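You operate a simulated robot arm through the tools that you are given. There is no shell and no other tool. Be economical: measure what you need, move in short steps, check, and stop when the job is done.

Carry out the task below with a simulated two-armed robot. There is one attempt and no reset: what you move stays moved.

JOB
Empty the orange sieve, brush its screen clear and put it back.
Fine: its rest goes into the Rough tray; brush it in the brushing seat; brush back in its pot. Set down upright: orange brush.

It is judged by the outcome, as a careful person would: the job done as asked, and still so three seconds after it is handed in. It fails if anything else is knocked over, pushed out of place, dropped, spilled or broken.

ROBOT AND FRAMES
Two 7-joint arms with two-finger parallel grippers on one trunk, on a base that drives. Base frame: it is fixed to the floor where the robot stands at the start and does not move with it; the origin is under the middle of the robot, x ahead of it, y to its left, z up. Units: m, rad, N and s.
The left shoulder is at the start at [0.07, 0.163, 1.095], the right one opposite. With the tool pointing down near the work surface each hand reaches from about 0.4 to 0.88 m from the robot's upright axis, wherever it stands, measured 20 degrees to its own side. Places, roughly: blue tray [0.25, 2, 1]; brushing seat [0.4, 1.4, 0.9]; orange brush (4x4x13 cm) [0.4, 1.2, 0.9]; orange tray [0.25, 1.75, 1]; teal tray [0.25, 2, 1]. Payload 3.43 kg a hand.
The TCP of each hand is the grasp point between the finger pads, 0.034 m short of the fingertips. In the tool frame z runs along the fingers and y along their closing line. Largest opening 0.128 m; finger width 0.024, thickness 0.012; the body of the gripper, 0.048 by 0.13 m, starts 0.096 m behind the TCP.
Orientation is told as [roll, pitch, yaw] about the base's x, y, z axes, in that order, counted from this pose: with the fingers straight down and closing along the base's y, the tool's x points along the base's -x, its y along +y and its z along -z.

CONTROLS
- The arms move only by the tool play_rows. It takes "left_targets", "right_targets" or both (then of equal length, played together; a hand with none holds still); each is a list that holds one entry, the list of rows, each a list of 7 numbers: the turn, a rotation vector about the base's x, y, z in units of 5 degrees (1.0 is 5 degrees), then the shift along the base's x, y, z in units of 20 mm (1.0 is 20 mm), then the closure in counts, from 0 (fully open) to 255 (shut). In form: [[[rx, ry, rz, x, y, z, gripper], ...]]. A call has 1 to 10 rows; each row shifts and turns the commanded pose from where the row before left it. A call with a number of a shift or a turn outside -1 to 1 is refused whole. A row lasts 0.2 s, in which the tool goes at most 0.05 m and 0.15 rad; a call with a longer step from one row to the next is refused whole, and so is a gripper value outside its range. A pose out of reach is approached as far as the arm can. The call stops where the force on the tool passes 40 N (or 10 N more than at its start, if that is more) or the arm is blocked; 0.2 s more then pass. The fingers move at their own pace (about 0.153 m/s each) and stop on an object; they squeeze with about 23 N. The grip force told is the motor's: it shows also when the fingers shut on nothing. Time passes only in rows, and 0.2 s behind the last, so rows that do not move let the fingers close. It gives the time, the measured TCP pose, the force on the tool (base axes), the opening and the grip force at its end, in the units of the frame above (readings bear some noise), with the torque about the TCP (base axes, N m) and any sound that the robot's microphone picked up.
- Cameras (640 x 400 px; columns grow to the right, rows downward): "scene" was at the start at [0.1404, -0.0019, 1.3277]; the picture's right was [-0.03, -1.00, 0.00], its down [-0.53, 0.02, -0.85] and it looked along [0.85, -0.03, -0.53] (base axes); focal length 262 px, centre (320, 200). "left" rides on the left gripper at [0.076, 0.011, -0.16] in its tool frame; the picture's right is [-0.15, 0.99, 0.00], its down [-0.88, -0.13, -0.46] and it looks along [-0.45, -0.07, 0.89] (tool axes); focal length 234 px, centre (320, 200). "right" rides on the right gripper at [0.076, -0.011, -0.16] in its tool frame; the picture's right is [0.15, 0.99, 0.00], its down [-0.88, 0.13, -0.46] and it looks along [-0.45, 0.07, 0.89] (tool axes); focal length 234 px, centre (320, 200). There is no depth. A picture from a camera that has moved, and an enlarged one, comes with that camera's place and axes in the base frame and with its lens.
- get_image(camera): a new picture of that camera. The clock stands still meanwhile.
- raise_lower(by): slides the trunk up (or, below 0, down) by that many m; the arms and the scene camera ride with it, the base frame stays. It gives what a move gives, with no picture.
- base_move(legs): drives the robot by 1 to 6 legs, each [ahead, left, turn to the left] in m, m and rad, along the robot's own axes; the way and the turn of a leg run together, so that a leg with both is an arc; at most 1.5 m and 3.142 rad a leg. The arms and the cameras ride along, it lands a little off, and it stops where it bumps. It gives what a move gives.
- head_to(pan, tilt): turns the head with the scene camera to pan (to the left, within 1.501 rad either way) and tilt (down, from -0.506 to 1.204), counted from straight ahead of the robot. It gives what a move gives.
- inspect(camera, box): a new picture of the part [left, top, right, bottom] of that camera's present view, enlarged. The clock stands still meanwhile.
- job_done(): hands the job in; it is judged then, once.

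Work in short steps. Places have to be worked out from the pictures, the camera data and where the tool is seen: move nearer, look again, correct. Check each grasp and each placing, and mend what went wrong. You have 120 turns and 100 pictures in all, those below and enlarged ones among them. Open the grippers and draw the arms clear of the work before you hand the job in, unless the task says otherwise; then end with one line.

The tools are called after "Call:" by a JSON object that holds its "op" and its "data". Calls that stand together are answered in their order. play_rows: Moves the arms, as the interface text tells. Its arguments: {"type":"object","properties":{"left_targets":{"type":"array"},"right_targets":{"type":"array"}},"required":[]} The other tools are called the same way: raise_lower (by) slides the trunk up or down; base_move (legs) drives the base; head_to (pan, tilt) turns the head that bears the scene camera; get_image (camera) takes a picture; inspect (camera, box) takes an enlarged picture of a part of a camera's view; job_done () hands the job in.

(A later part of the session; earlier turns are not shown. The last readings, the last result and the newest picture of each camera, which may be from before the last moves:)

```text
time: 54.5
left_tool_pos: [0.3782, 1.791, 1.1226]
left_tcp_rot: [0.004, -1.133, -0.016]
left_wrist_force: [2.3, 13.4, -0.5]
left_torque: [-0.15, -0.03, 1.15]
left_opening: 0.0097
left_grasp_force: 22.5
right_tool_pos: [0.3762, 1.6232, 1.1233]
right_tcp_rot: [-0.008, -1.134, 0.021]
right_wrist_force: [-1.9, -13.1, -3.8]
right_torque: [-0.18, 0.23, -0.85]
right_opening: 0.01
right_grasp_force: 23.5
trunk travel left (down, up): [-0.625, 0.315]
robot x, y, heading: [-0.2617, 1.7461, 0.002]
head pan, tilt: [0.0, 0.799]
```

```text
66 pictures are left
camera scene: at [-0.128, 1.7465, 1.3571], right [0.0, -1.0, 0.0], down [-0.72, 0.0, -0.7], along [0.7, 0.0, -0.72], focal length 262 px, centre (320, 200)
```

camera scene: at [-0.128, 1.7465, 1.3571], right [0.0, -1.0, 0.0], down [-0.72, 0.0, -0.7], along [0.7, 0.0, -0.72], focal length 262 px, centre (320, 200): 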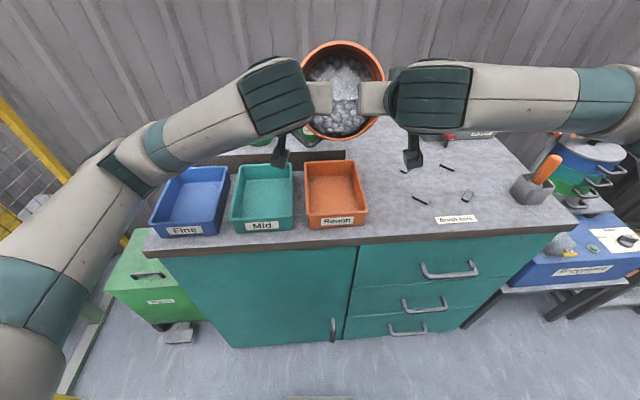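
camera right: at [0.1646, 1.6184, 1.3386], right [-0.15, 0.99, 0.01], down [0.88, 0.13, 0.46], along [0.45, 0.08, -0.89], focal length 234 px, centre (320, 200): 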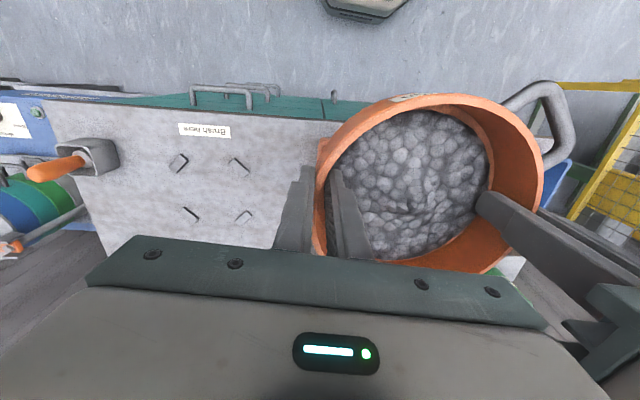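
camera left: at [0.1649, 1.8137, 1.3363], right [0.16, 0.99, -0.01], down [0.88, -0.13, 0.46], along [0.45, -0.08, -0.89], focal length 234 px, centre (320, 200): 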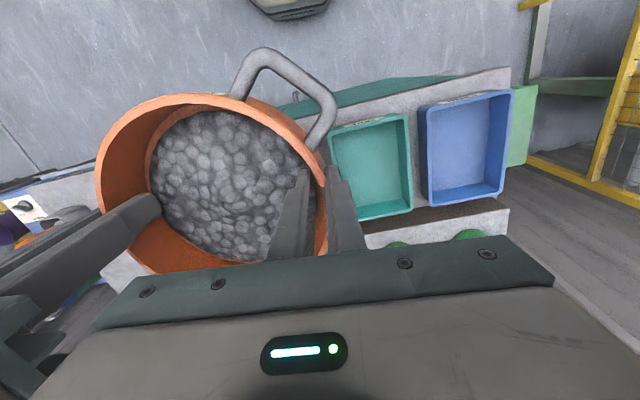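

At 65°, stones gather at the lip but haven't fallen. I go on in steps toward 90° with the lip held over the tray.

Call:
{"op": "play_rows", "data": {"left_targets": [[[0, 0, 0, 0, 0.04, 0, 255], [0, -1, 0, -0.42, 0, -0.1, 255], [0, -0.5, 0, -0.2, 0, -0.05, 255], [0, -0.5, 0, -0.2, 0, -0.05, 255], [0, -0.5, 0, -0.2, 0, 0, 255], [0, -0.5, 0, -0.2, 0, 0, 255], [0, 0, 0, 0, 0, 0, 255], [0, 0, 0, 0, 0, 0, 255]]], "right_targets": [[[0, 0, 0, 0, -0.04, 0, 255], [0, -1, 0, -0.42, 0, -0.1, 255], [0, -0.5, 0, -0.2, 0, -0.05, 255], [0, -0.5, 0, -0.2, 0, -0.05, 255], [0, -0.5, 0, -0.2, 0, 0, 255], [0, -0.5, 0, -0.2, 0, 0, 255], [0, 0, 0, 0, 0, 0, 255], [0, 0, 0, 0, 0, 0, 255]]]}}

Call:
{"op": "get_image", "data": {"camera": "scene"}}

```text
time: 56.3
left_tool_pos: [0.3532, 1.7915, 1.1178]
left_tcp_rot: [0.03, -1.396, -0.041]
left_wrist_force: [1.4, -6.4, 0.0]
left_torque: [-0.49, 0.19, 0.81]
left_opening: 0.0095
left_grasp_force: 23.2
right_tool_pos: [0.3513, 1.6226, 1.1202]
right_tcp_rot: [-0.041, -1.396, 0.052]
right_wrist_force: [-2.0, 5.7, -2.7]
right_torque: [0.25, 0.0, -0.6]
right_opening: 0.0101
right_grasp_force: 22.9
trunk travel left (down, up): [-0.625, 0.315]
robot x, y, heading: [-0.2574, 1.7458, 0.005]
head pan, tilt: [0.0, 0.799]
```

```text
65 pictures are left
camera scene: at [-0.1281, 1.7467, 1.3571], right [0.0, -1.0, 0.0], down [-0.72, 0.0, -0.7], along [0.7, 0.0, -0.72], focal length 262 px, centre (320, 200)
```

scene: 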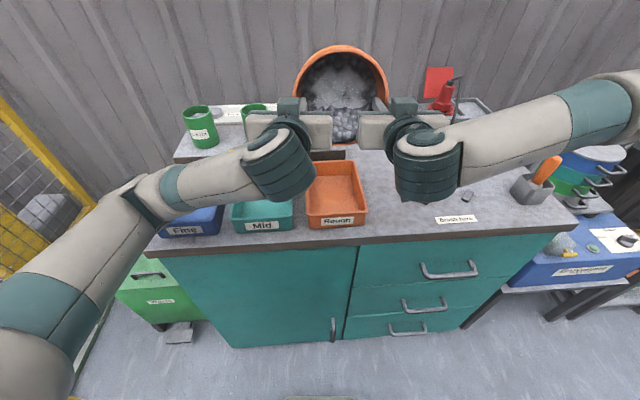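

At 80° they still rest against the wall. I carry on slowly to 105°, the lip staying over the tray's middle.

Call:
{"op": "play_rows", "data": {"left_targets": [[[0, -0.5, 0, -0.19, 0, 0, 255], [0, -0.5, 0, -0.19, 0, 0, 255], [0, -0.5, 0, -0.19, 0, 0, 255], [0, -0.5, 0, -0.19, 0, 0, 255], [0, -0.5, 0, -0.19, 0, -0.03, 255], [0, -0.5, 0, -0.19, 0, -0.03, 255], [0, -0.5, 0, -0.19, 0, -0.05, 255], [0, -0.5, 0, -0.19, 0, -0.05, 255], [0, 0, 0, 0, 0, 0, 255], [0, 0, 0, 0, 0, 0, 255]]], "right_targets": [[[0, -0.5, 0, -0.19, 0, 0, 255], [0, -0.5, 0, -0.19, 0, 0, 255], [0, -0.5, 0, -0.19, 0, 0, 255], [0, -0.5, 0, -0.19, 0, 0, 255], [0, -0.5, 0, -0.19, 0, -0.03, 255], [0, -0.5, 0, -0.19, 0, -0.03, 255], [0, -0.5, 0, -0.19, 0, -0.05, 255], [0, -0.5, 0, -0.19, 0, -0.05, 255], [0, 0, 0, 0, 0, 0, 255], [0, 0, 0, 0, 0, 0, 255]]]}}

Call:
{"op": "get_image", "data": {"camera": "scene"}}

```text
time: 57.8
left_tool_pos: [0.3306, 1.7986, 1.1178]
left_tcp_rot: [3.096, -1.473, -3.095]
left_wrist_force: [-1.8, 3.9, -0.7]
left_torque: [-0.45, 0.34, -0.85]
left_opening: 0.0097
left_grasp_force: 22.8
right_tool_pos: [0.3285, 1.6316, 1.1218]
right_tcp_rot: [-2.996, -1.477, 2.983]
right_wrist_force: [1.7, -3.5, -3.5]
right_torque: [0.13, -0.19, 0.67]
right_opening: 0.0096
right_grasp_force: 23.5
right hand out of reach, approached as far as the arm can: row 5, 6, 7
trunk travel left (down, up): [-0.625, 0.315]
robot x, y, heading: [-0.2621, 1.7456, -0.001]
head pan, tilt: [0.0, 0.799]
stopped in row 7 (left hand): the force on the tool passed its limit (the readings are from after the stop); the commanded pose is now the measured one
```

```text
64 pictures are left
camera scene: at [-0.1281, 1.7473, 1.3571], right [0.0, -1.0, 0.0], down [-0.72, 0.0, -0.7], along [0.7, 0.0, -0.72], focal length 262 px, centre (320, 200)
```

scene: 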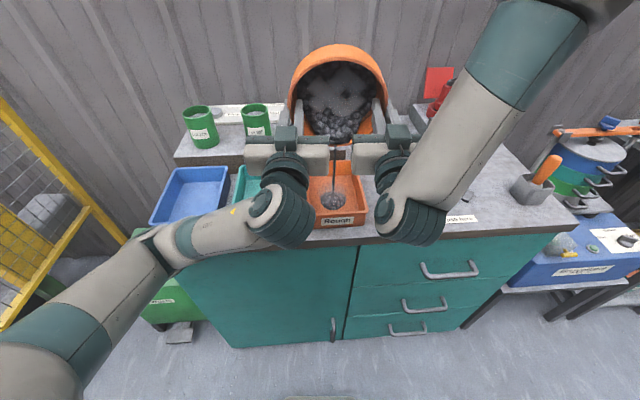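

Stones are now flowing into the Rough tray. The right arm nears its limit, so I hold still and let it flow.

Call:
{"op": "play_rows", "data": {"left_targets": [[[0, 0, 0, 0, 0, 0, 255], [0, 0, 0, 0, 0, 0, 255], [0, 0, 0, 0, 0, 0, 255], [0, 0, 0, 0, 0, 0, 255], [0, 0, 0, 0, 0, 0, 255], [0, 0, 0, 0, 0, 0, 255], [0, 0, 0, 0, 0, 0, 255], [0, 0, 0, 0, 0, 0, 255]]], "right_targets": [[[0, 0, 0, 0, 0, 0, 255], [0, 0, 0, 0, 0, 0, 255], [0, 0, 0, 0, 0, 0, 255], [0, 0, 0, 0, 0, 0, 255], [0, 0, 0, 0, 0, 0, 255], [0, 0, 0, 0, 0, 0, 255], [0, 0, 0, 0, 0, 0, 255], [0, 0, 0, 0, 0, 0, 255]]]}}

Call:
{"op": "inspect", "data": {"camera": "scene", "box": [240, 30, 440, 240]}}

```text
time: 59.6
left_tool_pos: [0.3308, 1.7973, 1.118]
left_tcp_rot: [3.083, -1.473, -3.081]
left_wrist_force: [-0.9, 8.1, 0.0]
left_torque: [-0.54, -0.11, -0.75]
left_opening: 0.0098
left_grasp_force: 23.0
right_tool_pos: [0.3286, 1.6292, 1.1221]
right_tcp_rot: [-3.004, -1.475, 2.994]
right_wrist_force: [0.1, -8.7, -3.8]
right_torque: [0.14, 0.22, 0.58]
right_opening: 0.0093
right_grasp_force: 22.9
trunk travel left (down, up): [-0.625, 0.315]
robot x, y, heading: [-0.2595, 1.7466, 0.002]
head pan, tilt: [0.0, 0.799]
```

```text
1.90 times, centred on (340, 135) of scene
camera zoom: at [-0.128, 1.7464, 1.3571], right [0.0, -1.0, 0.0], down [-0.72, 0.0, -0.7], along [0.7, 0.0, -0.72], focal length 500 px, centre (282, 324)
```

zoom: 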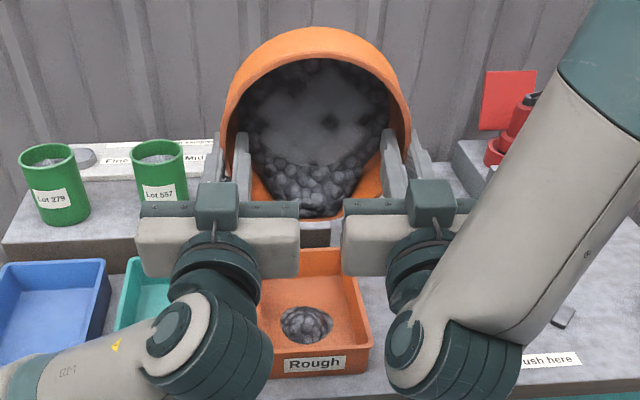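

About a quarter is out, and the arms are cramped. I tilt back to ~70°, then will back the base while stretching the arms for more tilt.

Call:
{"op": "play_rows", "data": {"left_targets": [[[0, 0.5, 0, 0.19, 0, 0, 255], [0, 0.5, 0, 0.19, 0, 0, 255], [0, 0.5, 0, 0.19, 0, 0, 255], [0, 0.5, 0, 0.19, 0, 0, 255], [0, 0.5, 0, 0.19, 0, 0, 255], [0, 0.5, 0, 0.19, 0, 0, 255], [0, 0.5, 0, 0.19, 0, 0, 255], [0, 0.5, 0, 0.19, 0, 0, 255], [0, 0.5, 0, 0.19, 0, 0, 255], [0, 0.5, 0, 0.19, 0, 0, 255]]], "right_targets": [[[0, 0.5, 0, 0.19, 0, 0, 255], [0, 0.5, 0, 0.19, 0, 0, 255], [0, 0.5, 0, 0.19, 0, 0, 255], [0, 0.5, 0, 0.19, 0, 0, 255], [0, 0.5, 0, 0.19, 0, 0, 255], [0, 0.5, 0, 0.19, 0, 0, 255], [0, 0.5, 0, 0.19, 0, 0, 255], [0, 0.5, 0, 0.19, 0, 0, 255], [0, 0.5, 0, 0.19, 0, 0, 255], [0, 0.5, 0, 0.19, 0, 0, 255]]]}}

Call:
{"op": "get_image", "data": {"camera": "scene"}}

```text
time: 61.8
left_tool_pos: [0.3693, 1.7958, 1.1174]
left_tcp_rot: [0.021, -1.232, -0.019]
left_wrist_force: [-6.4, 10.2, 3.0]
left_torque: [-0.8, 0.05, -0.45]
left_opening: 0.0098
left_grasp_force: 23.3
right_tool_pos: [0.3663, 1.6293, 1.1214]
right_tcp_rot: [-0.05, -1.228, 0.041]
right_wrist_force: [6.6, -10.8, -6.1]
right_torque: [-0.01, 0.1, -0.55]
right_opening: 0.009
right_grasp_force: 23.1
trunk travel left (down, up): [-0.625, 0.315]
robot x, y, heading: [-0.256, 1.7431, 0.001]
head pan, tilt: [0.0, 0.799]
```

```text
62 pictures are left
camera scene: at [-0.1278, 1.7458, 1.357], right [0.0, -1.0, 0.0], down [-0.72, 0.0, -0.7], along [0.7, 0.0, -0.72], focal length 262 px, centre (320, 200)
```

scene: 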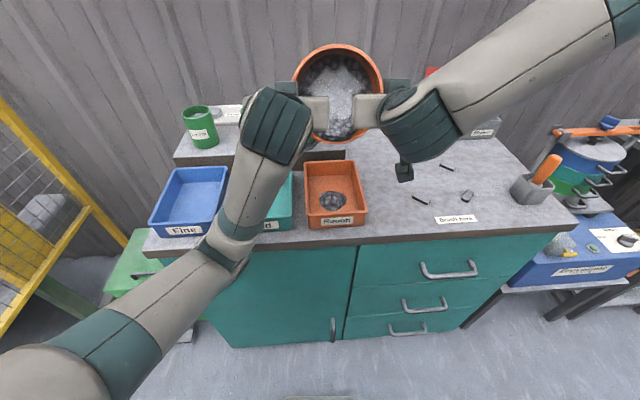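

I level further to ~45° for a safe ride, then back up 0.18 m.

Call:
{"op": "play_rows", "data": {"left_targets": [[[0, 1, 0, 0.3, 0, 0, 255], [0, 1, 0, 0.3, 0, 0, 255], [0, 1, 0, 0.3, 0, 0, 255], [0, 1, 0, 0.3, 0, 0, 255], [0, 1, 0, 0.2, 0, 0, 255], [0, 0, 0, 0, 0, 0, 255]]], "right_targets": [[[0, 1, 0, 0.3, 0, 0, 255], [0, 1, 0, 0.3, 0, 0, 255], [0, 1, 0, 0.3, 0, 0, 255], [0, 1, 0, 0.3, 0, 0, 255], [0, 1, 0, 0.2, 0, 0, 255], [0, 0, 0, 0, 0, 0, 255]]]}}

Call:
{"op": "base_move", "data": {"legs": [[-0.18, 0, 0]]}}

Call:
{"op": "get_image", "data": {"camera": "scene"}}

```text
time: 62.5
left_tool_pos: [0.3929, 1.8096, 1.1071]
left_tcp_rot: [0.109, -1.038, -0.089]
left_wrist_force: [-7.5, -10.4, 8.1]
left_torque: [-1.09, 0.01, -0.69]
left_opening: 0.0141
left_grasp_force: 23.1
left hand out of reach, approached as far as the arm can: row 3
right_tool_pos: [0.377, 1.6426, 1.1206]
right_tcp_rot: [-0.028, -1.024, 0.052]
right_wrist_force: [7.0, 11.3, -11.9]
right_torque: [-0.37, 0.15, -0.57]
right_opening: 0.0108
right_grasp_force: 23.2
trunk travel left (down, up): [-0.625, 0.315]
robot x, y, heading: [-0.2559, 1.7454, 0.003]
head pan, tilt: [0.0, 0.799]
stopped in row 3 (left hand): the force on the tool passed its limit (the readings are from after the stop); the commanded pose is now the measured one
```

```text
time: 64.0
left_tool_pos: [0.2117, 1.8085, 1.1076]
left_tcp_rot: [0.113, -1.032, -0.088]
left_wrist_force: [-7.5, -23.8, 12.4]
left_torque: [-1.28, -0.19, -0.79]
left_opening: 0.0147
left_grasp_force: 22.4
right_tool_pos: [0.1975, 1.6419, 1.1221]
right_tcp_rot: [-0.023, -1.029, 0.051]
right_wrist_force: [6.5, 23.9, -15.1]
right_torque: [-0.68, 0.43, -0.04]
right_opening: 0.0108
right_grasp_force: 23.1
trunk travel left (down, up): [-0.625, 0.315]
robot x, y, heading: [-0.4398, 1.7476, 0.003]
head pan, tilt: [0.0, 0.799]
```

```text
61 pictures are left
camera scene: at [-0.3072, 1.7459, 1.3571], right [0.0, -1.0, 0.0], down [-0.72, 0.0, -0.7], along [0.7, 0.0, -0.72], focal length 262 px, centre (320, 200)
```

scene: 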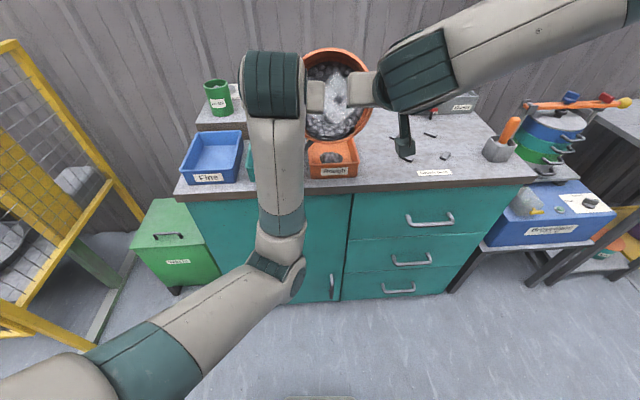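

The left arm hit a limit and the grips are skewed ~15 mm. I look closely before correcting.

Call:
{"op": "inspect", "data": {"camera": "scene", "box": [260, 30, 420, 180]}}

Call:
{"op": "get_image", "data": {"camera": "left"}}

Call:
{"op": "get_image", "data": {"camera": "right"}}

```text
2.67 times, centred on (340, 105) of scene
camera zoom: at [-0.3072, 1.7459, 1.3571], right [0.0, -1.0, 0.0], down [-0.72, 0.0, -0.7], along [0.7, 0.0, -0.72], focal length 700 px, centre (267, 453)
```

zoom: 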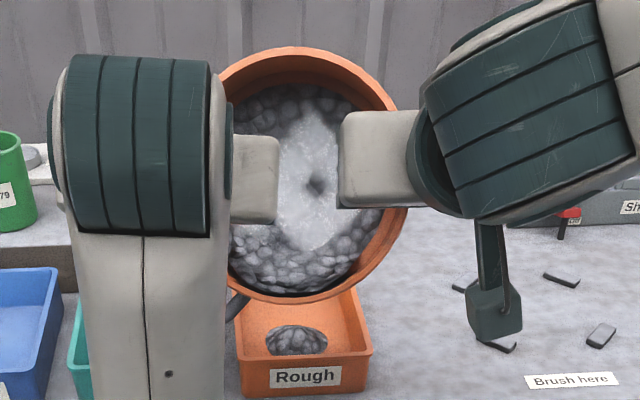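

```text
59 pictures are left
camera left: at [0.0351, 1.8173, 1.1243], right [0.07, 0.98, 0.18], down [0.06, -0.19, 0.98], along [1.0, -0.05, -0.07], focal length 234 px, centre (320, 200)
```

left: 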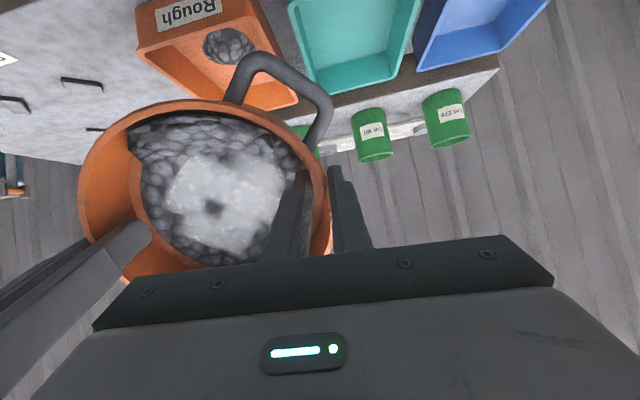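

```text
58 pictures are left
camera right: at [0.0221, 1.624, 1.14], right [-0.11, 0.98, -0.14], down [0.06, 0.14, 0.99], along [0.99, 0.1, -0.07], focal length 234 px, centre (320, 200)
```

right: 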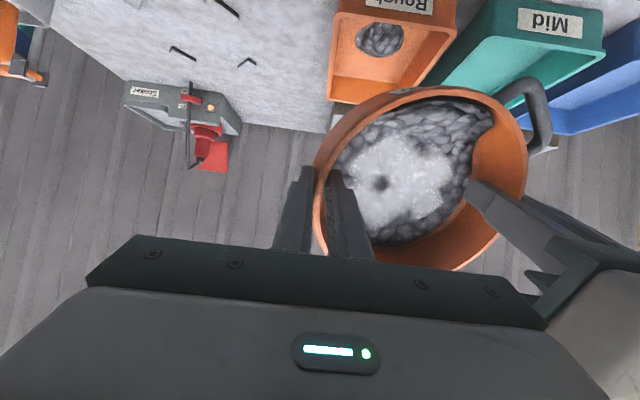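

Grips still hold; the skew is ~15 mm plus 3°. I stretch the arms ~0.1 m forward while undoing the skew in the same rows.

Call:
{"op": "play_rows", "data": {"left_targets": [[[0, 0, 0, 0.6, -0.05, 0.1, 255], [-0.1, 0, 0, 0.84, 0, 0.06, 255], [-0.1, 0, 0, 0.84, 0, 0.06, 255], [-0.1, 0, 0, 0.84, 0, 0.06, 255], [-0.1, 0, 0, 0.84, 0, 0.06, 255], [-0.1, 0, 0, 0.84, 0, 0.06, 255], [0, 0, 0, 0, 0, 0, 255]]], "right_targets": [[[0, 0, 0, 0.7, 0.05, -0.1, 255], [0, 0, 0, 0.96, 0, -0.06, 255], [0, 0, 0, 0.96, 0, -0.06, 255], [0, 0, 0, 0.96, 0, -0.06, 255], [0, 0, 0, 0.96, 0, -0.06, 255], [0, 0, 0, 0.96, 0, -0.06, 255], [0, 0, 0, 0, 0, 0, 255]]]}}

Call:
{"op": "get_image", "data": {"camera": "scene"}}

```text
time: 65.6
left_tool_pos: [0.3083, 1.8101, 1.1152]
left_tcp_rot: [0.027, -1.036, -0.01]
left_wrist_force: [10.8, 1.5, -3.9]
left_torque: [-0.08, 0.23, 1.1]
left_opening: 0.0082
left_grasp_force: 22.5
right_tool_pos: [0.3077, 1.6414, 1.116]
right_tcp_rot: [-0.022, -1.03, 0.051]
right_wrist_force: [-10.9, 0.4, 0.7]
right_torque: [0.39, -0.09, 0.74]
right_opening: 0.0069
right_grasp_force: 23.1
trunk travel left (down, up): [-0.625, 0.315]
robot x, y, heading: [-0.4409, 1.7468, 0.004]
head pan, tilt: [0.0, 0.799]
```

```text
57 pictures are left
camera scene: at [-0.3077, 1.746, 1.3572], right [0.0, -1.0, 0.0], down [-0.72, 0.0, -0.7], along [0.7, 0.0, -0.72], focal length 262 px, centre (320, 200)
```

scene: 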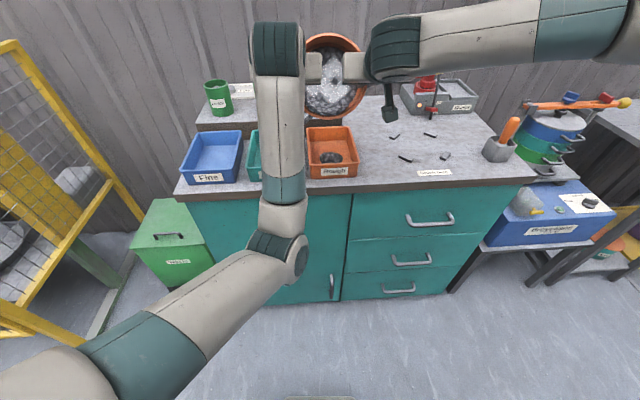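

Skew undone. I shift to centre over the tray (y 1.707, lip x≈0.345) and tilt to 85°.

Call:
{"op": "play_rows", "data": {"left_targets": [[[0, 0, 0, 0.92, -0.24, 0, 255], [0, 0, 0, 0.92, -0.24, 0, 255], [0, 0, 0, 0.92, -0.24, 0, 255], [0, 0, 0, 0.92, -0.24, 0, 255], [0, -1, 0, -0.37, 0, 0, 255], [0, -1, 0, -0.37, 0, 0, 255], [0, -1, 0, -0.38, 0, 0, 255], [0, -1, 0, -0.38, 0, 0, 255], [0, -1, 0, -0.38, 0, 0, 255], [0, 0, 0, 0, 0, 0, 255]]], "right_targets": [[[0, 0, 0, 0.92, -0.24, 0, 255], [0, 0, 0, 0.92, -0.24, 0, 255], [0, 0, 0, 0.92, -0.24, 0, 255], [0, 0, 0, 0.92, -0.24, 0, 255], [0, -1, 0, -0.37, 0, 0, 255], [0, -1, 0, -0.37, 0, 0, 255], [0, -1, 0, -0.38, 0, 0, 255], [0, -1, 0, -0.38, 0, 0, 255], [0, -1, 0, -0.38, 0, 0, 255], [0, 0, 0, 0, 0, 0, 255]]]}}

Call:
{"op": "get_image", "data": {"camera": "scene"}}

```text
time: 67.4
left_tool_pos: [0.36, 1.7992, 1.1319]
left_tcp_rot: [0.12, -1.374, -0.098]
left_wrist_force: [-8.6, -6.6, 0.2]
left_torque: [-0.67, 0.29, -0.59]
left_opening: 0.0051
left_grasp_force: 23.0
right_tool_pos: [0.353, 1.6318, 1.1149]
right_tcp_rot: [-0.068, -1.338, 0.11]
right_wrist_force: [8.0, 6.7, -1.3]
right_torque: [0.38, -0.02, -0.7]
right_opening: 0.0055
right_grasp_force: 22.6
trunk travel left (down, up): [-0.625, 0.315]
robot x, y, heading: [-0.4374, 1.7467, 0.001]
head pan, tilt: [0.0, 0.799]
stopped in row 8 (right hand): the force on the tool passed its limit (the readings are from after the stop); the commanded pose is now the measured one
```

```text
56 pictures are left
camera scene: at [-0.3071, 1.7461, 1.3572], right [0.0, -1.0, 0.0], down [-0.72, 0.0, -0.7], along [0.7, 0.0, -0.72], focal length 262 px, centre (320, 200)
```

scene: 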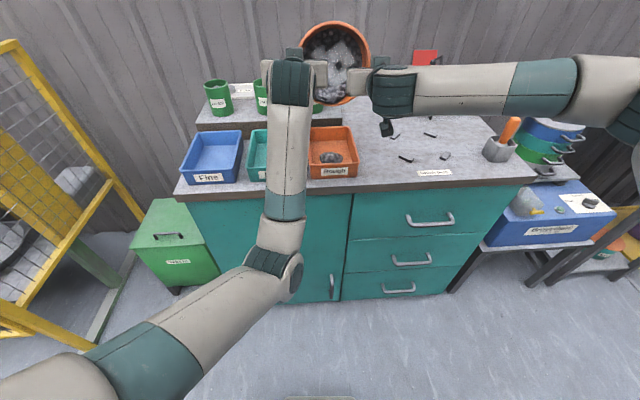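

Stopped with left hand 17 mm higher and openings smaller; I check the grips close up.

Call:
{"op": "get_image", "data": {"camera": "left"}}

Call:
{"op": "get_image", "data": {"camera": "right"}}

Call:
{"op": "inspect", "data": {"camera": "scene", "box": [260, 10, 420, 190]}}

```text
55 pictures are left
camera left: at [0.1875, 1.8076, 1.0901], right [0.01, 0.99, 0.17], down [-0.27, -0.16, 0.95], along [0.96, -0.05, 0.27], focal length 234 px, centre (320, 200)
```

left: 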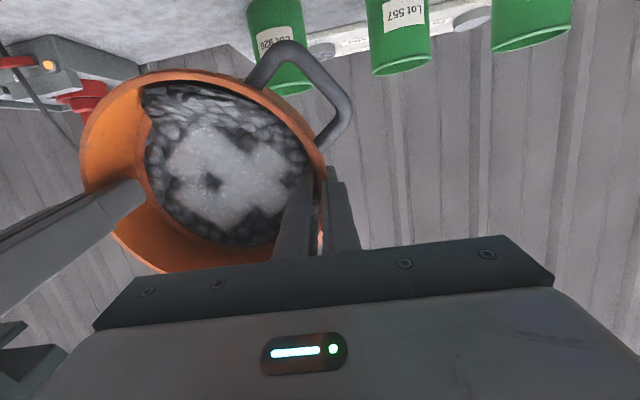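

```text
54 pictures are left
camera right: at [0.1805, 1.6114, 1.0782], right [-0.08, 0.98, -0.16], down [-0.25, 0.13, 0.96], along [0.97, 0.11, 0.23], focal length 234 px, centre (320, 200)
```

right: 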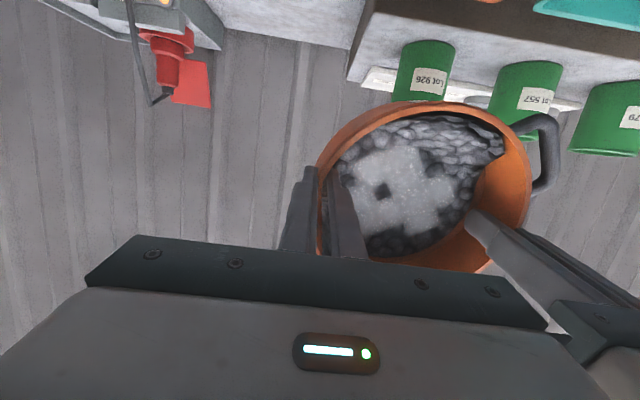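

```text
2.22 times, centred on (340, 100) of scene
camera zoom: at [-0.3071, 1.7461, 1.3572], right [0.0, -1.0, 0.0], down [-0.72, 0.0, -0.7], along [0.7, 0.0, -0.72], focal length 583 px, centre (276, 422)
```

zoom: 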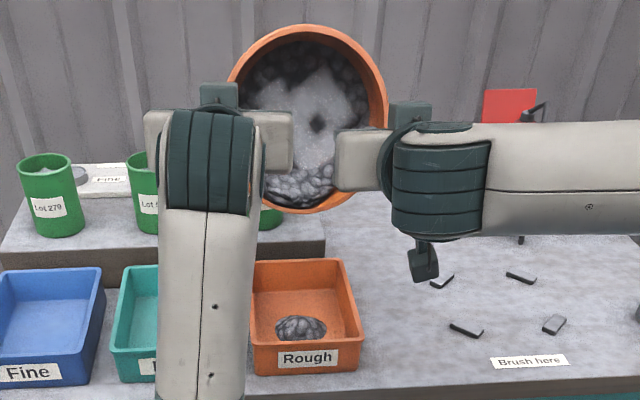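

Grips are intact; the left arm merely lagged while its elbow swung. I undo the offset slowly and hold.

Call:
{"op": "play_rows", "data": {"left_targets": [[[0, 0, 0, -0.06, 0, -0.14, 255], [0, 0, 0, -0.06, 0, -0.14, 255], [0, 0, 0, -0.05, 0, -0.14, 255], [0, 0, 0, 0, 0, 0, 255], [0, 0, 0, 0, 0, 0, 255]]], "right_targets": [[[0, 0, 0, 0.06, 0, 0.14, 255], [0, -0.1, 0, 0.06, 0, 0.14, 255], [0, -0.2, 0, 0.05, 0, 0.14, 255], [0, -0.1, 0, 0, 0, 0, 255], [0, 0, 0, 0, 0, 0, 255]]]}}

```text
time: 68.6
left_tool_pos: [0.3584, 1.8034, 1.1326]
left_tcp_rot: [0.159, -1.386, -0.13]
left_wrist_force: [-3.4, -36.9, 3.2]
left_torque: [-0.64, -0.47, -0.4]
left_opening: 0.0061
left_grasp_force: 23.2
right_tool_pos: [0.3564, 1.6354, 1.1236]
right_tcp_rot: [-0.091, -1.372, 0.141]
right_wrist_force: [3.6, 37.0, -8.4]
right_torque: [-0.61, 0.68, -0.01]
right_opening: 0.0055
right_grasp_force: 22.7
trunk travel left (down, up): [-0.625, 0.315]
robot x, y, heading: [-0.4381, 1.7403, -0.002]
head pan, tilt: [0.0, 0.799]
```

Left lags. I relax the y tension and let it settle to see its steady error.

Call:
{"op": "play_rows", "data": {"left_targets": [[[0, 0, 0, 0, -0.06, 0, 255], [0, 0, 0, 0, 0, 0, 255], [0, 0, 0, 0, 0, 0, 255], [0, 0, 0, 0, 0, 0, 255], [0, 0, 0, 0, 0, 0, 255]]], "right_targets": [[[0, 0, 0, 0, 0.06, 0, 255], [0, 0, 0, 0, 0, 0, 255], [0, 0, 0, 0, 0, 0, 255], [0, 0, 0, 0, 0, 0, 255], [0, 0, 0, 0, 0, 0, 255]]]}}

Call:
{"op": "get_image", "data": {"camera": "scene"}}

```text
time: 69.8
left_tool_pos: [0.3603, 1.8054, 1.1292]
left_tcp_rot: [0.18, -1.38, -0.149]
left_wrist_force: [-6.7, -38.0, 5.3]
left_torque: [-0.8, -0.13, -1.21]
left_opening: 0.0073
left_grasp_force: 22.6
right_tool_pos: [0.3558, 1.6372, 1.1244]
right_tcp_rot: [-0.09, -1.375, 0.139]
right_wrist_force: [7.7, 38.1, -9.2]
right_torque: [-0.6, 0.37, 0.05]
right_opening: 0.0062
right_grasp_force: 22.9
trunk travel left (down, up): [-0.625, 0.315]
robot x, y, heading: [-0.441, 1.743, 0.001]
head pan, tilt: [0.0, 0.799]
```

```text
52 pictures are left
camera scene: at [-0.3067, 1.746, 1.3571], right [0.0, -1.0, 0.0], down [-0.72, 0.0, -0.7], along [0.7, 0.0, -0.72], focal length 262 px, centre (320, 200)
```

scene: 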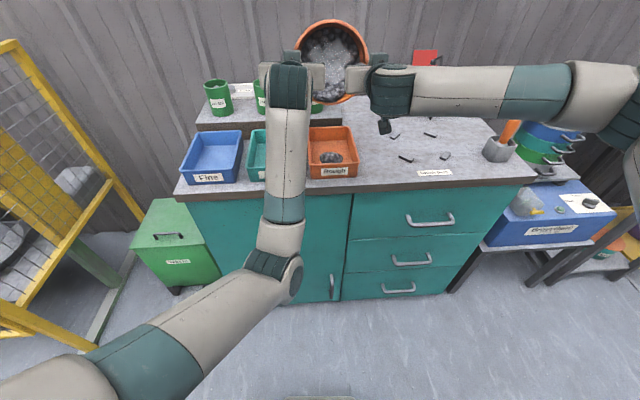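

Left holds with ~7 mm steady error outward. I command it inward and slightly down to cancel that.

Call:
{"op": "play_rows", "data": {"left_targets": [[[0, 0, 0, 0, -0.15, -0.1, 255], [-0.1, 0, -0.1, 0, -0.15, -0.1, 255], [-0.1, 0, -0.1, -0.1, -0.1, -0.1, 255], [0, 0, 0, 0, 0, 0, 255], [0, 0, 0, 0, 0, 0, 255]]]}}

```text
time: 71.0
left_tool_pos: [0.3603, 1.8092, 1.127]
left_tcp_rot: [0.155, -1.391, -0.128]
left_wrist_force: [-7.7, -44.8, 4.6]
left_torque: [-0.85, 0.0, -1.26]
left_opening: 0.007
left_grasp_force: 22.9
right_tool_pos: [0.3565, 1.6391, 1.1239]
right_tcp_rot: [-0.088, -1.375, 0.143]
right_wrist_force: [8.0, 45.1, -8.5]
right_torque: [-0.56, 0.21, 0.22]
right_opening: 0.0068
right_grasp_force: 23.0
trunk travel left (down, up): [-0.625, 0.315]
robot x, y, heading: [-0.4348, 1.7457, 0.001]
head pan, tilt: [0.0, 0.799]
```

The left arm drifts against command, so its joints are at a limit; it behaved well when stretched. I stretch arms forward 5 cm (lip stays over the tray), easing the tension with the right hand.

Call:
{"op": "play_rows", "data": {"left_targets": [[[0, 0, 0, 0.5, 0, 0, 255], [0, 0, 0, 0.5, 0, 0, 255], [0, 0, 0, 0.5, 0, 0, 255], [0, 0, 0, 0.5, 0, 0, 255], [0, 0, 0, 0.5, 0, 0, 255], [0, 0, 0, 0, 0, 0, 255]]], "right_targets": [[[0, 0, 0, 0.5, 0.1, 0, 255], [0, 0, 0, 0.5, 0.1, 0, 255], [0, 0, 0, 0.5, 0, 0, 255], [0, 0, 0, 0.5, 0, 0, 255], [0, 0, 0, 0.5, 0, 0, 255], [0, 0, 0, 0, 0, 0, 255]]]}}

Call:
{"op": "get_image", "data": {"camera": "scene"}}

```text
time: 72.4
left_tool_pos: [0.4069, 1.8008, 1.1173]
left_tcp_rot: [0.07, -1.376, -0.047]
left_wrist_force: [9.5, 13.7, 2.3]
left_torque: [-0.34, 0.39, 1.04]
left_opening: 0.0089
left_grasp_force: 22.6
right_tool_pos: [0.4081, 1.6329, 1.1234]
right_tcp_rot: [-0.094, -1.375, 0.129]
right_wrist_force: [-8.8, -13.7, -6.0]
right_torque: [-0.42, -0.17, 0.44]
right_opening: 0.0075
right_grasp_force: 23.5
trunk travel left (down, up): [-0.625, 0.315]
robot x, y, heading: [-0.4396, 1.7471, 0.006]
head pan, tilt: [0.0, 0.799]
```

```text
51 pictures are left
camera scene: at [-0.307, 1.746, 1.3571], right [0.0, -1.0, 0.0], down [-0.72, 0.0, -0.7], along [0.7, 0.0, -0.72], focal length 262 px, centre (320, 200)
```

scene: 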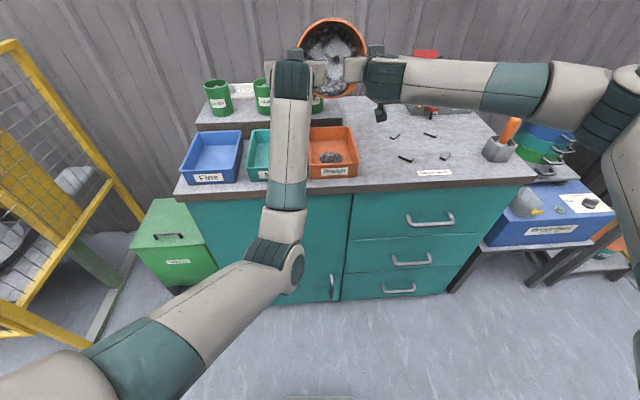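

Stretching cures it (forces down, errors small). Base back 0.12, then arms forward, staying above the tray.

Call:
{"op": "base_move", "data": {"legs": [[-0.12, -0.008, 0]]}}

Call:
{"op": "play_rows", "data": {"left_targets": [[[0, 0, 0, 0.6, 0, 0.05, 255], [0, 0, 0, 0.6, 0, 0.05, 255], [0, 0, 0, 0.6, 0, 0.05, 255], [0, 0, 0, 0.6, 0, 0, 255], [0, 0, 0, 0.6, 0, 0, 255], [0, 0, 0, 0.3, 0, 0, 255], [0, 0, 0, 0, 0, 0, 255]]], "right_targets": [[[0, 0, 0, 0.6, 0, -0.05, 255], [0, 0, 0, 0.6, 0, -0.05, 255], [0, 0, 0, 0.6, 0, -0.05, 255], [0, 0, 0, 0.6, 0, 0, 255], [0, 0, 0, 0.6, 0, 0, 255], [0, 0, 0, 0.3, 0, 0, 255], [0, 0, 0, 0, 0, 0, 255]]]}}

Call:
{"op": "get_image", "data": {"camera": "scene"}}

```text
time: 73.6
left_tool_pos: [0.2897, 1.7907, 1.1167]
left_tcp_rot: [0.069, -1.376, -0.05]
left_wrist_force: [6.2, 31.1, 2.4]
left_torque: [-0.24, -0.3, 1.46]
left_opening: 0.0088
left_grasp_force: 23.2
right_tool_pos: [0.2905, 1.6242, 1.1234]
right_tcp_rot: [-0.094, -1.373, 0.127]
right_wrist_force: [-7.2, -32.7, -5.8]
right_torque: [-0.63, 0.47, -0.22]
right_opening: 0.0075
right_grasp_force: 22.7
trunk travel left (down, up): [-0.625, 0.315]
robot x, y, heading: [-0.5554, 1.7356, 0.005]
head pan, tilt: [0.0, 0.799]
```

```text
time: 75.2
left_tool_pos: [0.3569, 1.7931, 1.1214]
left_tcp_rot: [0.069, -1.377, -0.047]
left_wrist_force: [10.3, 1.4, 2.9]
left_torque: [-0.39, 0.03, 0.97]
left_opening: 0.0074
left_grasp_force: 23.0
right_tool_pos: [0.3567, 1.6257, 1.1194]
right_tcp_rot: [-0.093, -1.375, 0.127]
right_wrist_force: [-9.3, -1.6, -7.0]
right_torque: [-0.44, 0.11, 0.65]
right_opening: 0.0062
right_grasp_force: 23.2
trunk travel left (down, up): [-0.625, 0.315]
robot x, y, heading: [-0.5557, 1.7387, 0.002]
head pan, tilt: [0.0, 0.799]
```

```text
50 pictures are left
camera scene: at [-0.4236, 1.7374, 1.3571], right [0.0, -1.0, 0.0], down [-0.72, 0.0, -0.7], along [0.7, 0.0, -0.72], focal length 262 px, centre (320, 200)
```

scene: 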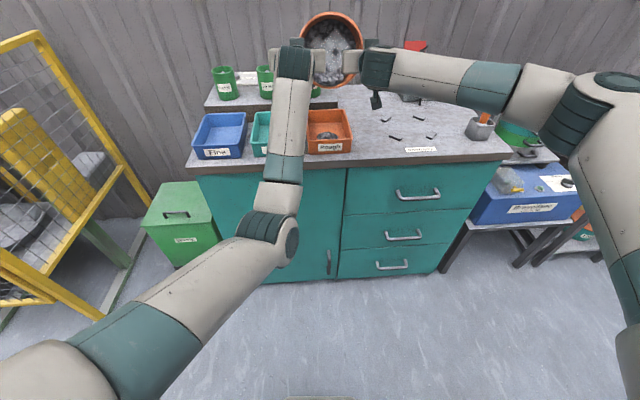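

Tracking is clean now. I tilt on slowly (2.5° a row).

Call:
{"op": "play_rows", "data": {"left_targets": [[[0, -0.5, 0, -0.16, 0, 0, 255], [0, -0.5, 0, -0.16, 0, 0, 255], [0, -0.5, 0, -0.16, 0, 0, 255], [0, -0.5, 0, -0.16, 0, 0, 255], [0, -0.5, 0, -0.16, 0, 0, 255], [0, -0.5, 0, -0.16, 0, 0, 255], [0, -0.5, 0, -0.16, 0, 0, 255], [0, -0.5, 0, -0.16, 0, 0, 255], [0, 0, 0, 0, 0, 0, 255], [0, 0, 0, 0, 0, 0, 255]]], "right_targets": [[[0, -0.5, 0, -0.16, 0, 0, 255], [0, -0.5, 0, -0.16, 0, 0, 255], [0, -0.5, 0, -0.16, 0, 0, 255], [0, -0.5, 0, -0.16, 0, 0, 255], [0, -0.5, 0, -0.16, 0, 0, 255], [0, -0.5, 0, -0.16, 0, 0, 255], [0, -0.5, 0, -0.16, 0, 0, 255], [0, -0.5, 0, -0.16, 0, 0, 255], [0, 0, 0, 0, 0, 0, 255], [0, 0, 0, 0, 0, 0, 255]]]}}

Call:
{"op": "get_image", "data": {"camera": "scene"}}

```text
time: 77.4
left_tool_pos: [0.3311, 1.7941, 1.1231]
left_tcp_rot: [3.075, -1.412, -3.05]
left_wrist_force: [13.1, -23.9, 0.5]
left_torque: [-0.66, 0.15, 0.34]
left_opening: 0.0077
left_grasp_force: 23.3
right_tool_pos: [0.353, 1.6296, 1.1197]
right_tcp_rot: [-0.13, -1.416, 0.17]
right_wrist_force: [-12.8, 23.5, -4.0]
right_torque: [0.12, -0.13, 1.31]
right_opening: 0.007
right_grasp_force: 23.1
right hand out of reach, approached as far as the arm can: row 3, 4, 5, 6, 7, 8
trunk travel left (down, up): [-0.625, 0.315]
robot x, y, heading: [-0.554, 1.7357, -0.0]
head pan, tilt: [0.0, 0.799]
```

```text
49 pictures are left
camera scene: at [-0.4233, 1.7376, 1.357], right [0.0, -1.0, 0.0], down [-0.72, 0.0, -0.7], along [0.7, 0.0, -0.72], focal length 262 px, centre (320, 200)
```

scene: 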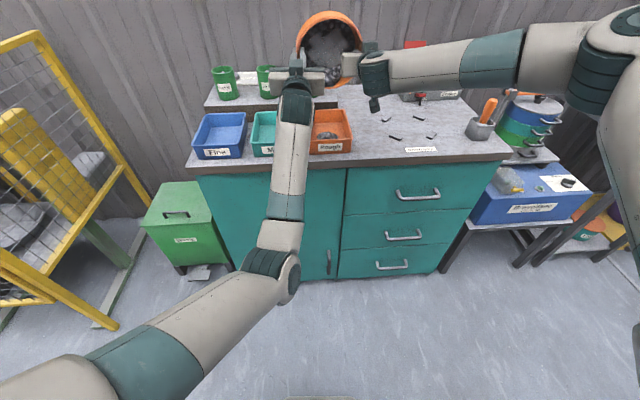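

Left reached 99° but the right wrist is at its limit at 81°. Better: level out, set the sieve in the brushing seat, and regrip with the hands pre-leaned so the same wrist range gives more tilt. First I bring the left back in line.

Call:
{"op": "play_rows", "data": {"left_targets": [[[0, 0.5, 0, 0.16, 0, 0, 255], [0, 0.5, 0, 0.16, 0, 0, 255], [0, 0.5, 0, 0.16, 0, 0, 255], [0, 0.5, 0, 0.16, 0, 0, 255], [0, 0.5, 0, 0.16, 0, 0, 255], [0, 0.5, 0, 0.16, 0, 0, 255], [0, 0.5, 0, 0.16, 0, 0, 255], [0, 0.5, 0, 0.08, 0, 0, 255], [0, 0, 0, 0, 0, 0, 255]]], "right_targets": [[[0, 0.5, 0, 0.16, 0, 0, 255], [0, 0.5, 0, 0.16, 0, 0, 255], [0, 0.5, 0, 0.16, 0, 0, 255], [0, 0.5, 0, 0.16, 0, 0, 255], [0, 0.5, 0, 0.16, 0, 0, 255], [0, 0.5, 0, 0.16, 0, 0, 255], [0, 0.5, 0, 0.16, 0, 0, 255], [0, 0.5, 0, 0.08, 0, 0, 255], [0, 0, 0, 0, 0, 0, 255]]]}}

Call:
{"op": "get_image", "data": {"camera": "scene"}}

```text
time: 79.4
left_tool_pos: [0.3551, 1.7909, 1.1191]
left_tcp_rot: [0.066, -1.373, -0.046]
left_wrist_force: [14.2, -14.9, 1.1]
left_torque: [-0.39, -0.27, 0.72]
left_opening: 0.009
left_grasp_force: 23.3
right_tool_pos: [0.3764, 1.626, 1.1203]
right_tcp_rot: [-0.02, -1.113, 0.058]
right_wrist_force: [-13.1, 15.3, -4.7]
right_torque: [-0.06, 0.37, 1.2]
right_opening: 0.0075
right_grasp_force: 22.6
trunk travel left (down, up): [-0.625, 0.315]
robot x, y, heading: [-0.5543, 1.7336, -0.002]
head pan, tilt: [0.0, 0.799]
```

```text
48 pictures are left
camera scene: at [-0.4233, 1.7375, 1.357], right [0.0, -1.0, 0.0], down [-0.72, 0.0, -0.7], along [0.7, 0.0, -0.72], focal length 262 px, centre (320, 200)
```

scene: 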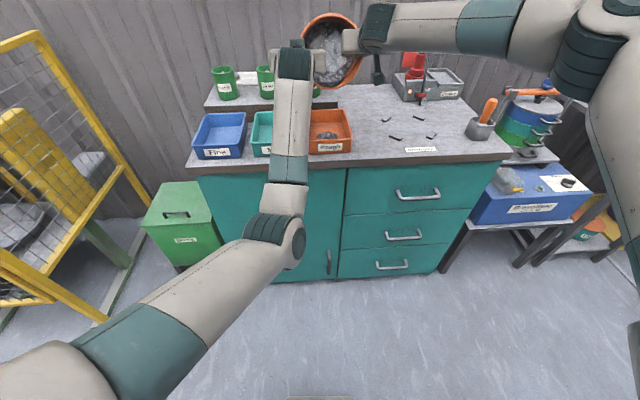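

The right also turned back (now 64° vs left 79°). I bring only the left to match.

Call:
{"op": "play_rows", "data": {"left_targets": [[[0, 0.5, 0, 0.17, 0, 0, 255], [0, 0.5, 0, 0.17, 0, 0, 255], [0, 0.5, 0, 0.17, 0, 0, 255], [0, 0.5, 0, 0.17, 0, 0, 255], [0, 0.5, 0, 0.17, 0, 0, 255], [0, 0.5, 0, 0.17, 0, 0, 255], [0, 0, 0, 0, 0, 0, 255]]]}}

Call:
{"op": "inspect", "data": {"camera": "scene", "box": [250, 0, 410, 160]}}

```text
time: 81.0
left_tool_pos: [0.3754, 1.7919, 1.1193]
left_tcp_rot: [0.04, -1.114, -0.02]
left_wrist_force: [-5.8, -11.6, 9.8]
left_torque: [-0.99, -0.39, -0.65]
left_opening: 0.0064
left_grasp_force: 23.0
right_tool_pos: [0.3769, 1.6249, 1.119]
right_tcp_rot: [-0.02, -1.112, 0.058]
right_wrist_force: [5.4, 12.0, -13.0]
right_torque: [-0.79, 0.46, -0.44]
right_opening: 0.0059
right_grasp_force: 23.5
trunk travel left (down, up): [-0.625, 0.315]
robot x, y, heading: [-0.5594, 1.7344, -0.0]
head pan, tilt: [0.0, 0.799]
```

```text
2.50 times, centred on (330, 80) of scene
camera zoom: at [-0.4233, 1.7375, 1.3571], right [0.0, -1.0, 0.0], down [-0.72, 0.0, -0.7], along [0.7, 0.0, -0.72], focal length 656 px, centre (295, 500)
```

zoom: 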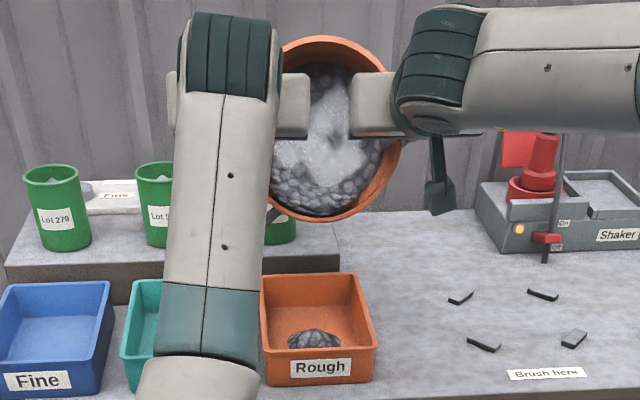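

I level out in step: 40° now, drawing the arms back 0.1 m.

Call:
{"op": "play_rows", "data": {"left_targets": [[[0, 0.8, 0, -0.5, 0, 0.05, 255], [0, 0.8, 0, -0.5, 0, 0.05, 255], [0, 0.8, 0, -0.5, 0, 0.05, 255], [0, 0.8, 0, -0.5, 0, 0.05, 255], [0, 0.8, 0, -0.5, 0, 0.05, 255], [0, 0.8, 0, -0.5, 0, 0.05, 255], [0, 0.8, 0, -0.5, 0, 0.05, 255], [0, 0.8, 0, -0.5, 0, 0.05, 255], [0, 0.8, 0, -0.5, 0, 0.05, 255], [0, 0.8, 0, -0.5, 0, 0.05, 255]]], "right_targets": [[[0, 0.8, 0, -0.5, 0, 0.05, 255], [0, 0.8, 0, -0.5, 0, 0.05, 255], [0, 0.8, 0, -0.5, 0, 0.05, 255], [0, 0.8, 0, -0.5, 0, 0.05, 255], [0, 0.8, 0, -0.5, 0, 0.05, 255], [0, 0.8, 0, -0.5, 0, 0.05, 255], [0, 0.8, 0, -0.5, 0, 0.05, 255], [0, 0.8, 0, -0.5, 0, 0.05, 255], [0, 0.8, 0, -0.5, 0, 0.05, 255], [0, 0.8, 0, -0.5, 0, 0.05, 255]]]}}

Call:
{"op": "get_image", "data": {"camera": "scene"}}

```text
time: 83.2
left_tool_pos: [0.2743, 1.7928, 1.1292]
left_tcp_rot: [0.023, -0.415, -0.011]
left_wrist_force: [2.3, -18.1, 10.3]
left_torque: [-1.22, -0.14, 0.1]
left_opening: 0.0068
left_grasp_force: 23.4
right_tool_pos: [0.2759, 1.625, 1.1306]
right_tcp_rot: [0.021, -0.414, 0.027]
right_wrist_force: [-3.1, 17.2, -14.0]
right_torque: [-0.81, 0.2, 0.26]
right_opening: 0.0065
right_grasp_force: 23.0
trunk travel left (down, up): [-0.625, 0.315]
robot x, y, heading: [-0.5563, 1.7347, 0.001]
head pan, tilt: [0.0, 0.799]
```

```text
46 pictures are left
camera scene: at [-0.4236, 1.7377, 1.3571], right [0.0, -1.0, 0.0], down [-0.72, 0.0, -0.7], along [0.7, 0.0, -0.72], focal length 262 px, centre (320, 200)
```

scene: 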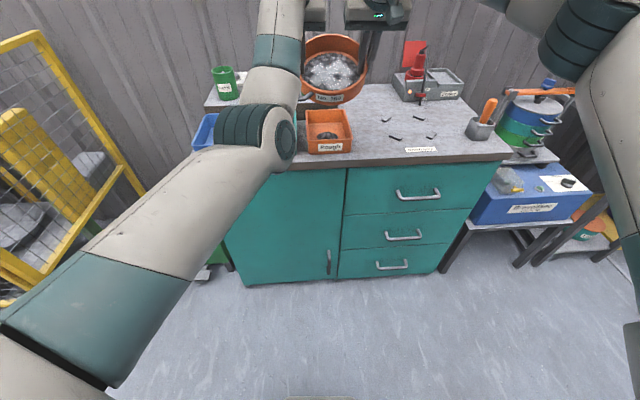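

I level fully, evening out the vertical load, then raise the trunk for elbow clearance.

Call:
{"op": "play_rows", "data": {"left_targets": [[[0, 0.8, 0, -0.3, -0.03, 0.06, 255], [0, 0.8, 0, -0.3, -0.03, 0.03, 255], [0, 0.8, 0, -0.3, 0, 0, 255], [0, 0.8, 0, -0.3, 0, 0, 255], [0, 0.8, 0, -0.3, 0, 0, 255], [0, 0.75, 0, -0.3, 0, 0, 255], [0, 0, 0, 0, 0, 0, 255]]], "right_targets": [[[0, 0.8, 0, -0.3, 0.03, -0.06, 255], [0, 0.8, 0, -0.3, 0.03, -0.03, 255], [0, 0.8, 0, -0.3, 0, 0, 255], [0, 0.8, 0, -0.3, 0, 0, 255], [0, 0.8, 0, -0.3, 0, 0, 255], [0, 0.75, 0, -0.3, 0, 0, 255], [0, 0, 0, 0, 0, 0, 255]]]}}

Call:
{"op": "raise_lower", "data": {"by": 0.2}}

Call:
{"op": "base_move", "data": {"legs": [[0, -0.285, 0]]}}

Call:
{"op": "get_image", "data": {"camera": "scene"}}

```text
time: 84.8
left_tool_pos: [0.2291, 1.7925, 1.1294]
left_tcp_rot: [0.023, -0.022, -0.007]
left_wrist_force: [6.7, -1.7, 7.6]
left_torque: [-0.79, 0.1, 0.55]
left_opening: 0.0075
left_grasp_force: 23.1
left hand out of reach, approached as far as the arm can: row 5, 6
right_tool_pos: [0.2414, 1.625, 1.1282]
right_tcp_rot: [0.032, 0.001, 0.025]
right_wrist_force: [-6.2, 0.5, -12.5]
right_torque: [-0.77, -0.25, 0.6]
right_opening: 0.0072
right_grasp_force: 22.8
trunk travel left (down, up): [-0.625, 0.315]
robot x, y, heading: [-0.5606, 1.7341, -0.0]
head pan, tilt: [0.0, 0.799]
```

```text
time: 87.0
left_tool_pos: [0.2288, 1.7922, 1.3296]
left_tcp_rot: [0.022, -0.022, -0.007]
left_wrist_force: [6.4, 7.6, 8.0]
left_torque: [-0.69, -0.11, 0.56]
left_opening: 0.0076
left_grasp_force: 23.0
right_tool_pos: [0.2411, 1.6269, 1.3271]
right_tcp_rot: [0.032, 0.0, 0.024]
right_wrist_force: [-6.4, -7.9, -10.7]
right_torque: [-1.0, 0.0, 0.57]
right_opening: 0.0074
right_grasp_force: 22.7
trunk travel left (down, up): [-0.825, 0.115]
robot x, y, heading: [-0.5584, 1.741, 0.0]
head pan, tilt: [0.0, 0.799]
```

```text
time: 89.0
left_tool_pos: [0.2309, 1.5087, 1.33]
left_tcp_rot: [0.021, -0.02, -0.007]
left_wrist_force: [6.4, 12.4, 8.6]
left_torque: [-0.6, -0.1, 0.59]
left_opening: 0.0076
left_grasp_force: 22.8
right_tool_pos: [0.2413, 1.3433, 1.3279]
right_tcp_rot: [0.029, -0.002, 0.026]
right_wrist_force: [-5.3, -11.7, -12.1]
right_torque: [-1.08, -0.02, 0.59]
right_opening: 0.0071
right_grasp_force: 23.2
trunk travel left (down, up): [-0.825, 0.115]
robot x, y, heading: [-0.5493, 1.448, 0.006]
head pan, tilt: [0.0, 0.799]
```

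```text
45 pictures are left
camera scene: at [-0.4229, 1.4547, 1.5571], right [0.0, -1.0, 0.0], down [-0.72, 0.0, -0.7], along [0.7, 0.0, -0.72], focal length 262 px, centre (320, 200)
```

scene: 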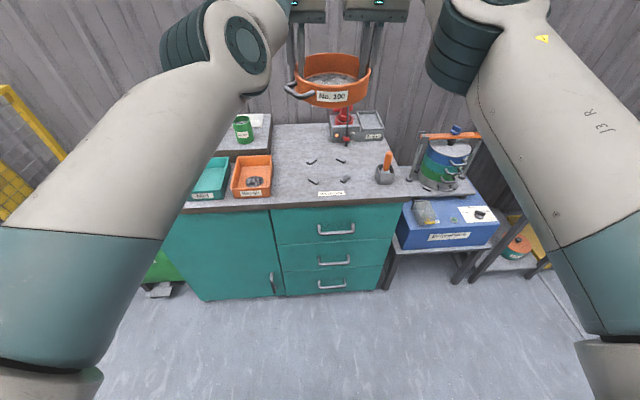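

Level and clear. I retract the arms 0.12 m (removing the 10 mm skew), then drive forward 0.3 so the sieve is above the seat.

Call:
{"op": "play_rows", "data": {"left_targets": [[[0, 0, 0, -0.9, 0, 0, 255], [0, 0, 0, -0.9, 0, 0, 255], [0, 0, 0, -0.9, 0, 0, 255], [0, 0, 0, -0.9, 0, 0, 255], [0, 0, 0, -0.9, 0, 0, 255], [0, 0, 0, -0.9, 0, 0, 255], [0, 0, 0, 0, 0, 0, 255]]], "right_targets": [[[0, 0, 0, -1, 0, 0, 255], [0, 0, 0, -1, 0, 0, 255], [0, 0, 0, -1, 0, 0, 255], [0, 0, 0, -1, 0, 0, 255], [0, 0, 0, -1, 0, 0, 255], [0, 0, 0, -0.9, 0, 0, 255], [0, 0, 0, 0, 0, 0, 255]]]}}

Call:
{"op": "base_move", "data": {"legs": [[0.3, 0, 0]]}}

Call:
{"op": "head_to", "data": {"pan": 0.0, "tilt": 0.95}}

Call:
{"op": "get_image", "data": {"camera": "scene"}}

```text
time: 90.0
left_tool_pos: [0.2265, 1.4996, 1.3299]
left_tcp_rot: [0.016, -0.013, -0.021]
left_wrist_force: [-9.7, -0.1, 8.5]
left_torque: [-0.56, 0.77, -0.72]
left_opening: 0.0122
left_grasp_force: 23.6
left hand out of reach, approached as far as the arm can: row 1, 2, 3, 4
right_tool_pos: [0.165, 1.3429, 1.3264]
right_tcp_rot: [0.037, -0.005, 0.026]
right_wrist_force: [9.5, -0.3, -11.3]
right_torque: [-0.9, -0.17, -0.71]
right_opening: 0.0144
right_grasp_force: 23.1
trunk travel left (down, up): [-0.825, 0.115]
robot x, y, heading: [-0.5534, 1.4546, -0.001]
head pan, tilt: [0.0, 0.799]
stopped in row 4 (left hand): the force on the tool passed its limit (the readings are from after the stop); the commanded pose is now the measured one
```

```text
time: 92.0
left_tool_pos: [0.5203, 1.5063, 1.3307]
left_tcp_rot: [0.015, -0.017, -0.014]
left_wrist_force: [-9.8, -3.8, 8.0]
left_torque: [-0.81, 0.34, -0.67]
left_opening: 0.0132
left_grasp_force: 23.0
right_tool_pos: [0.4585, 1.351, 1.3298]
right_tcp_rot: [0.039, -0.007, 0.035]
right_wrist_force: [9.2, 3.1, -11.0]
right_torque: [-0.72, 0.19, -0.72]
right_opening: 0.0153
right_grasp_force: 22.7
trunk travel left (down, up): [-0.825, 0.115]
robot x, y, heading: [-0.2609, 1.4503, 0.001]
head pan, tilt: [0.0, 0.799]
```

```text
time: 92.7
left_tool_pos: [0.5218, 1.5056, 1.3289]
left_tcp_rot: [0.016, -0.016, -0.013]
left_wrist_force: [-8.8, -0.2, 9.8]
left_torque: [-0.72, 0.7, -0.76]
left_opening: 0.0128
left_grasp_force: 23.2
right_tool_pos: [0.4613, 1.351, 1.3277]
right_tcp_rot: [0.037, -0.005, 0.032]
right_wrist_force: [9.6, -0.4, -12.5]
right_torque: [-0.96, -0.02, -0.76]
right_opening: 0.0146
right_grasp_force: 22.8
trunk travel left (down, up): [-0.825, 0.115]
robot x, y, heading: [-0.259, 1.4537, 0.004]
head pan, tilt: [0.0, 0.949]
```

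```text
44 pictures are left
camera scene: at [-0.1358, 1.4545, 1.5456], right [0.01, -1.0, 0.0], down [-0.81, 0.0, -0.58], along [0.58, 0.0, -0.81], focal length 262 px, centre (320, 200)
```

scene: 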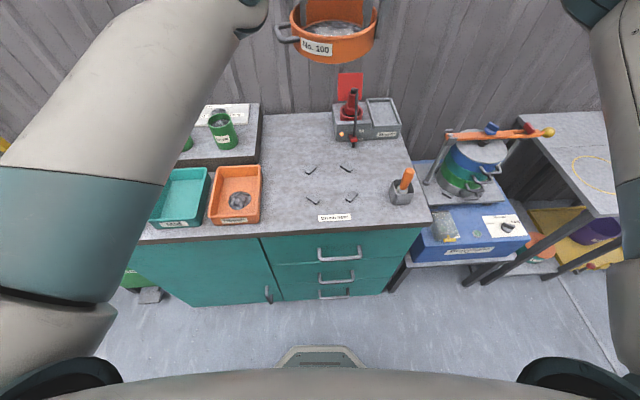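

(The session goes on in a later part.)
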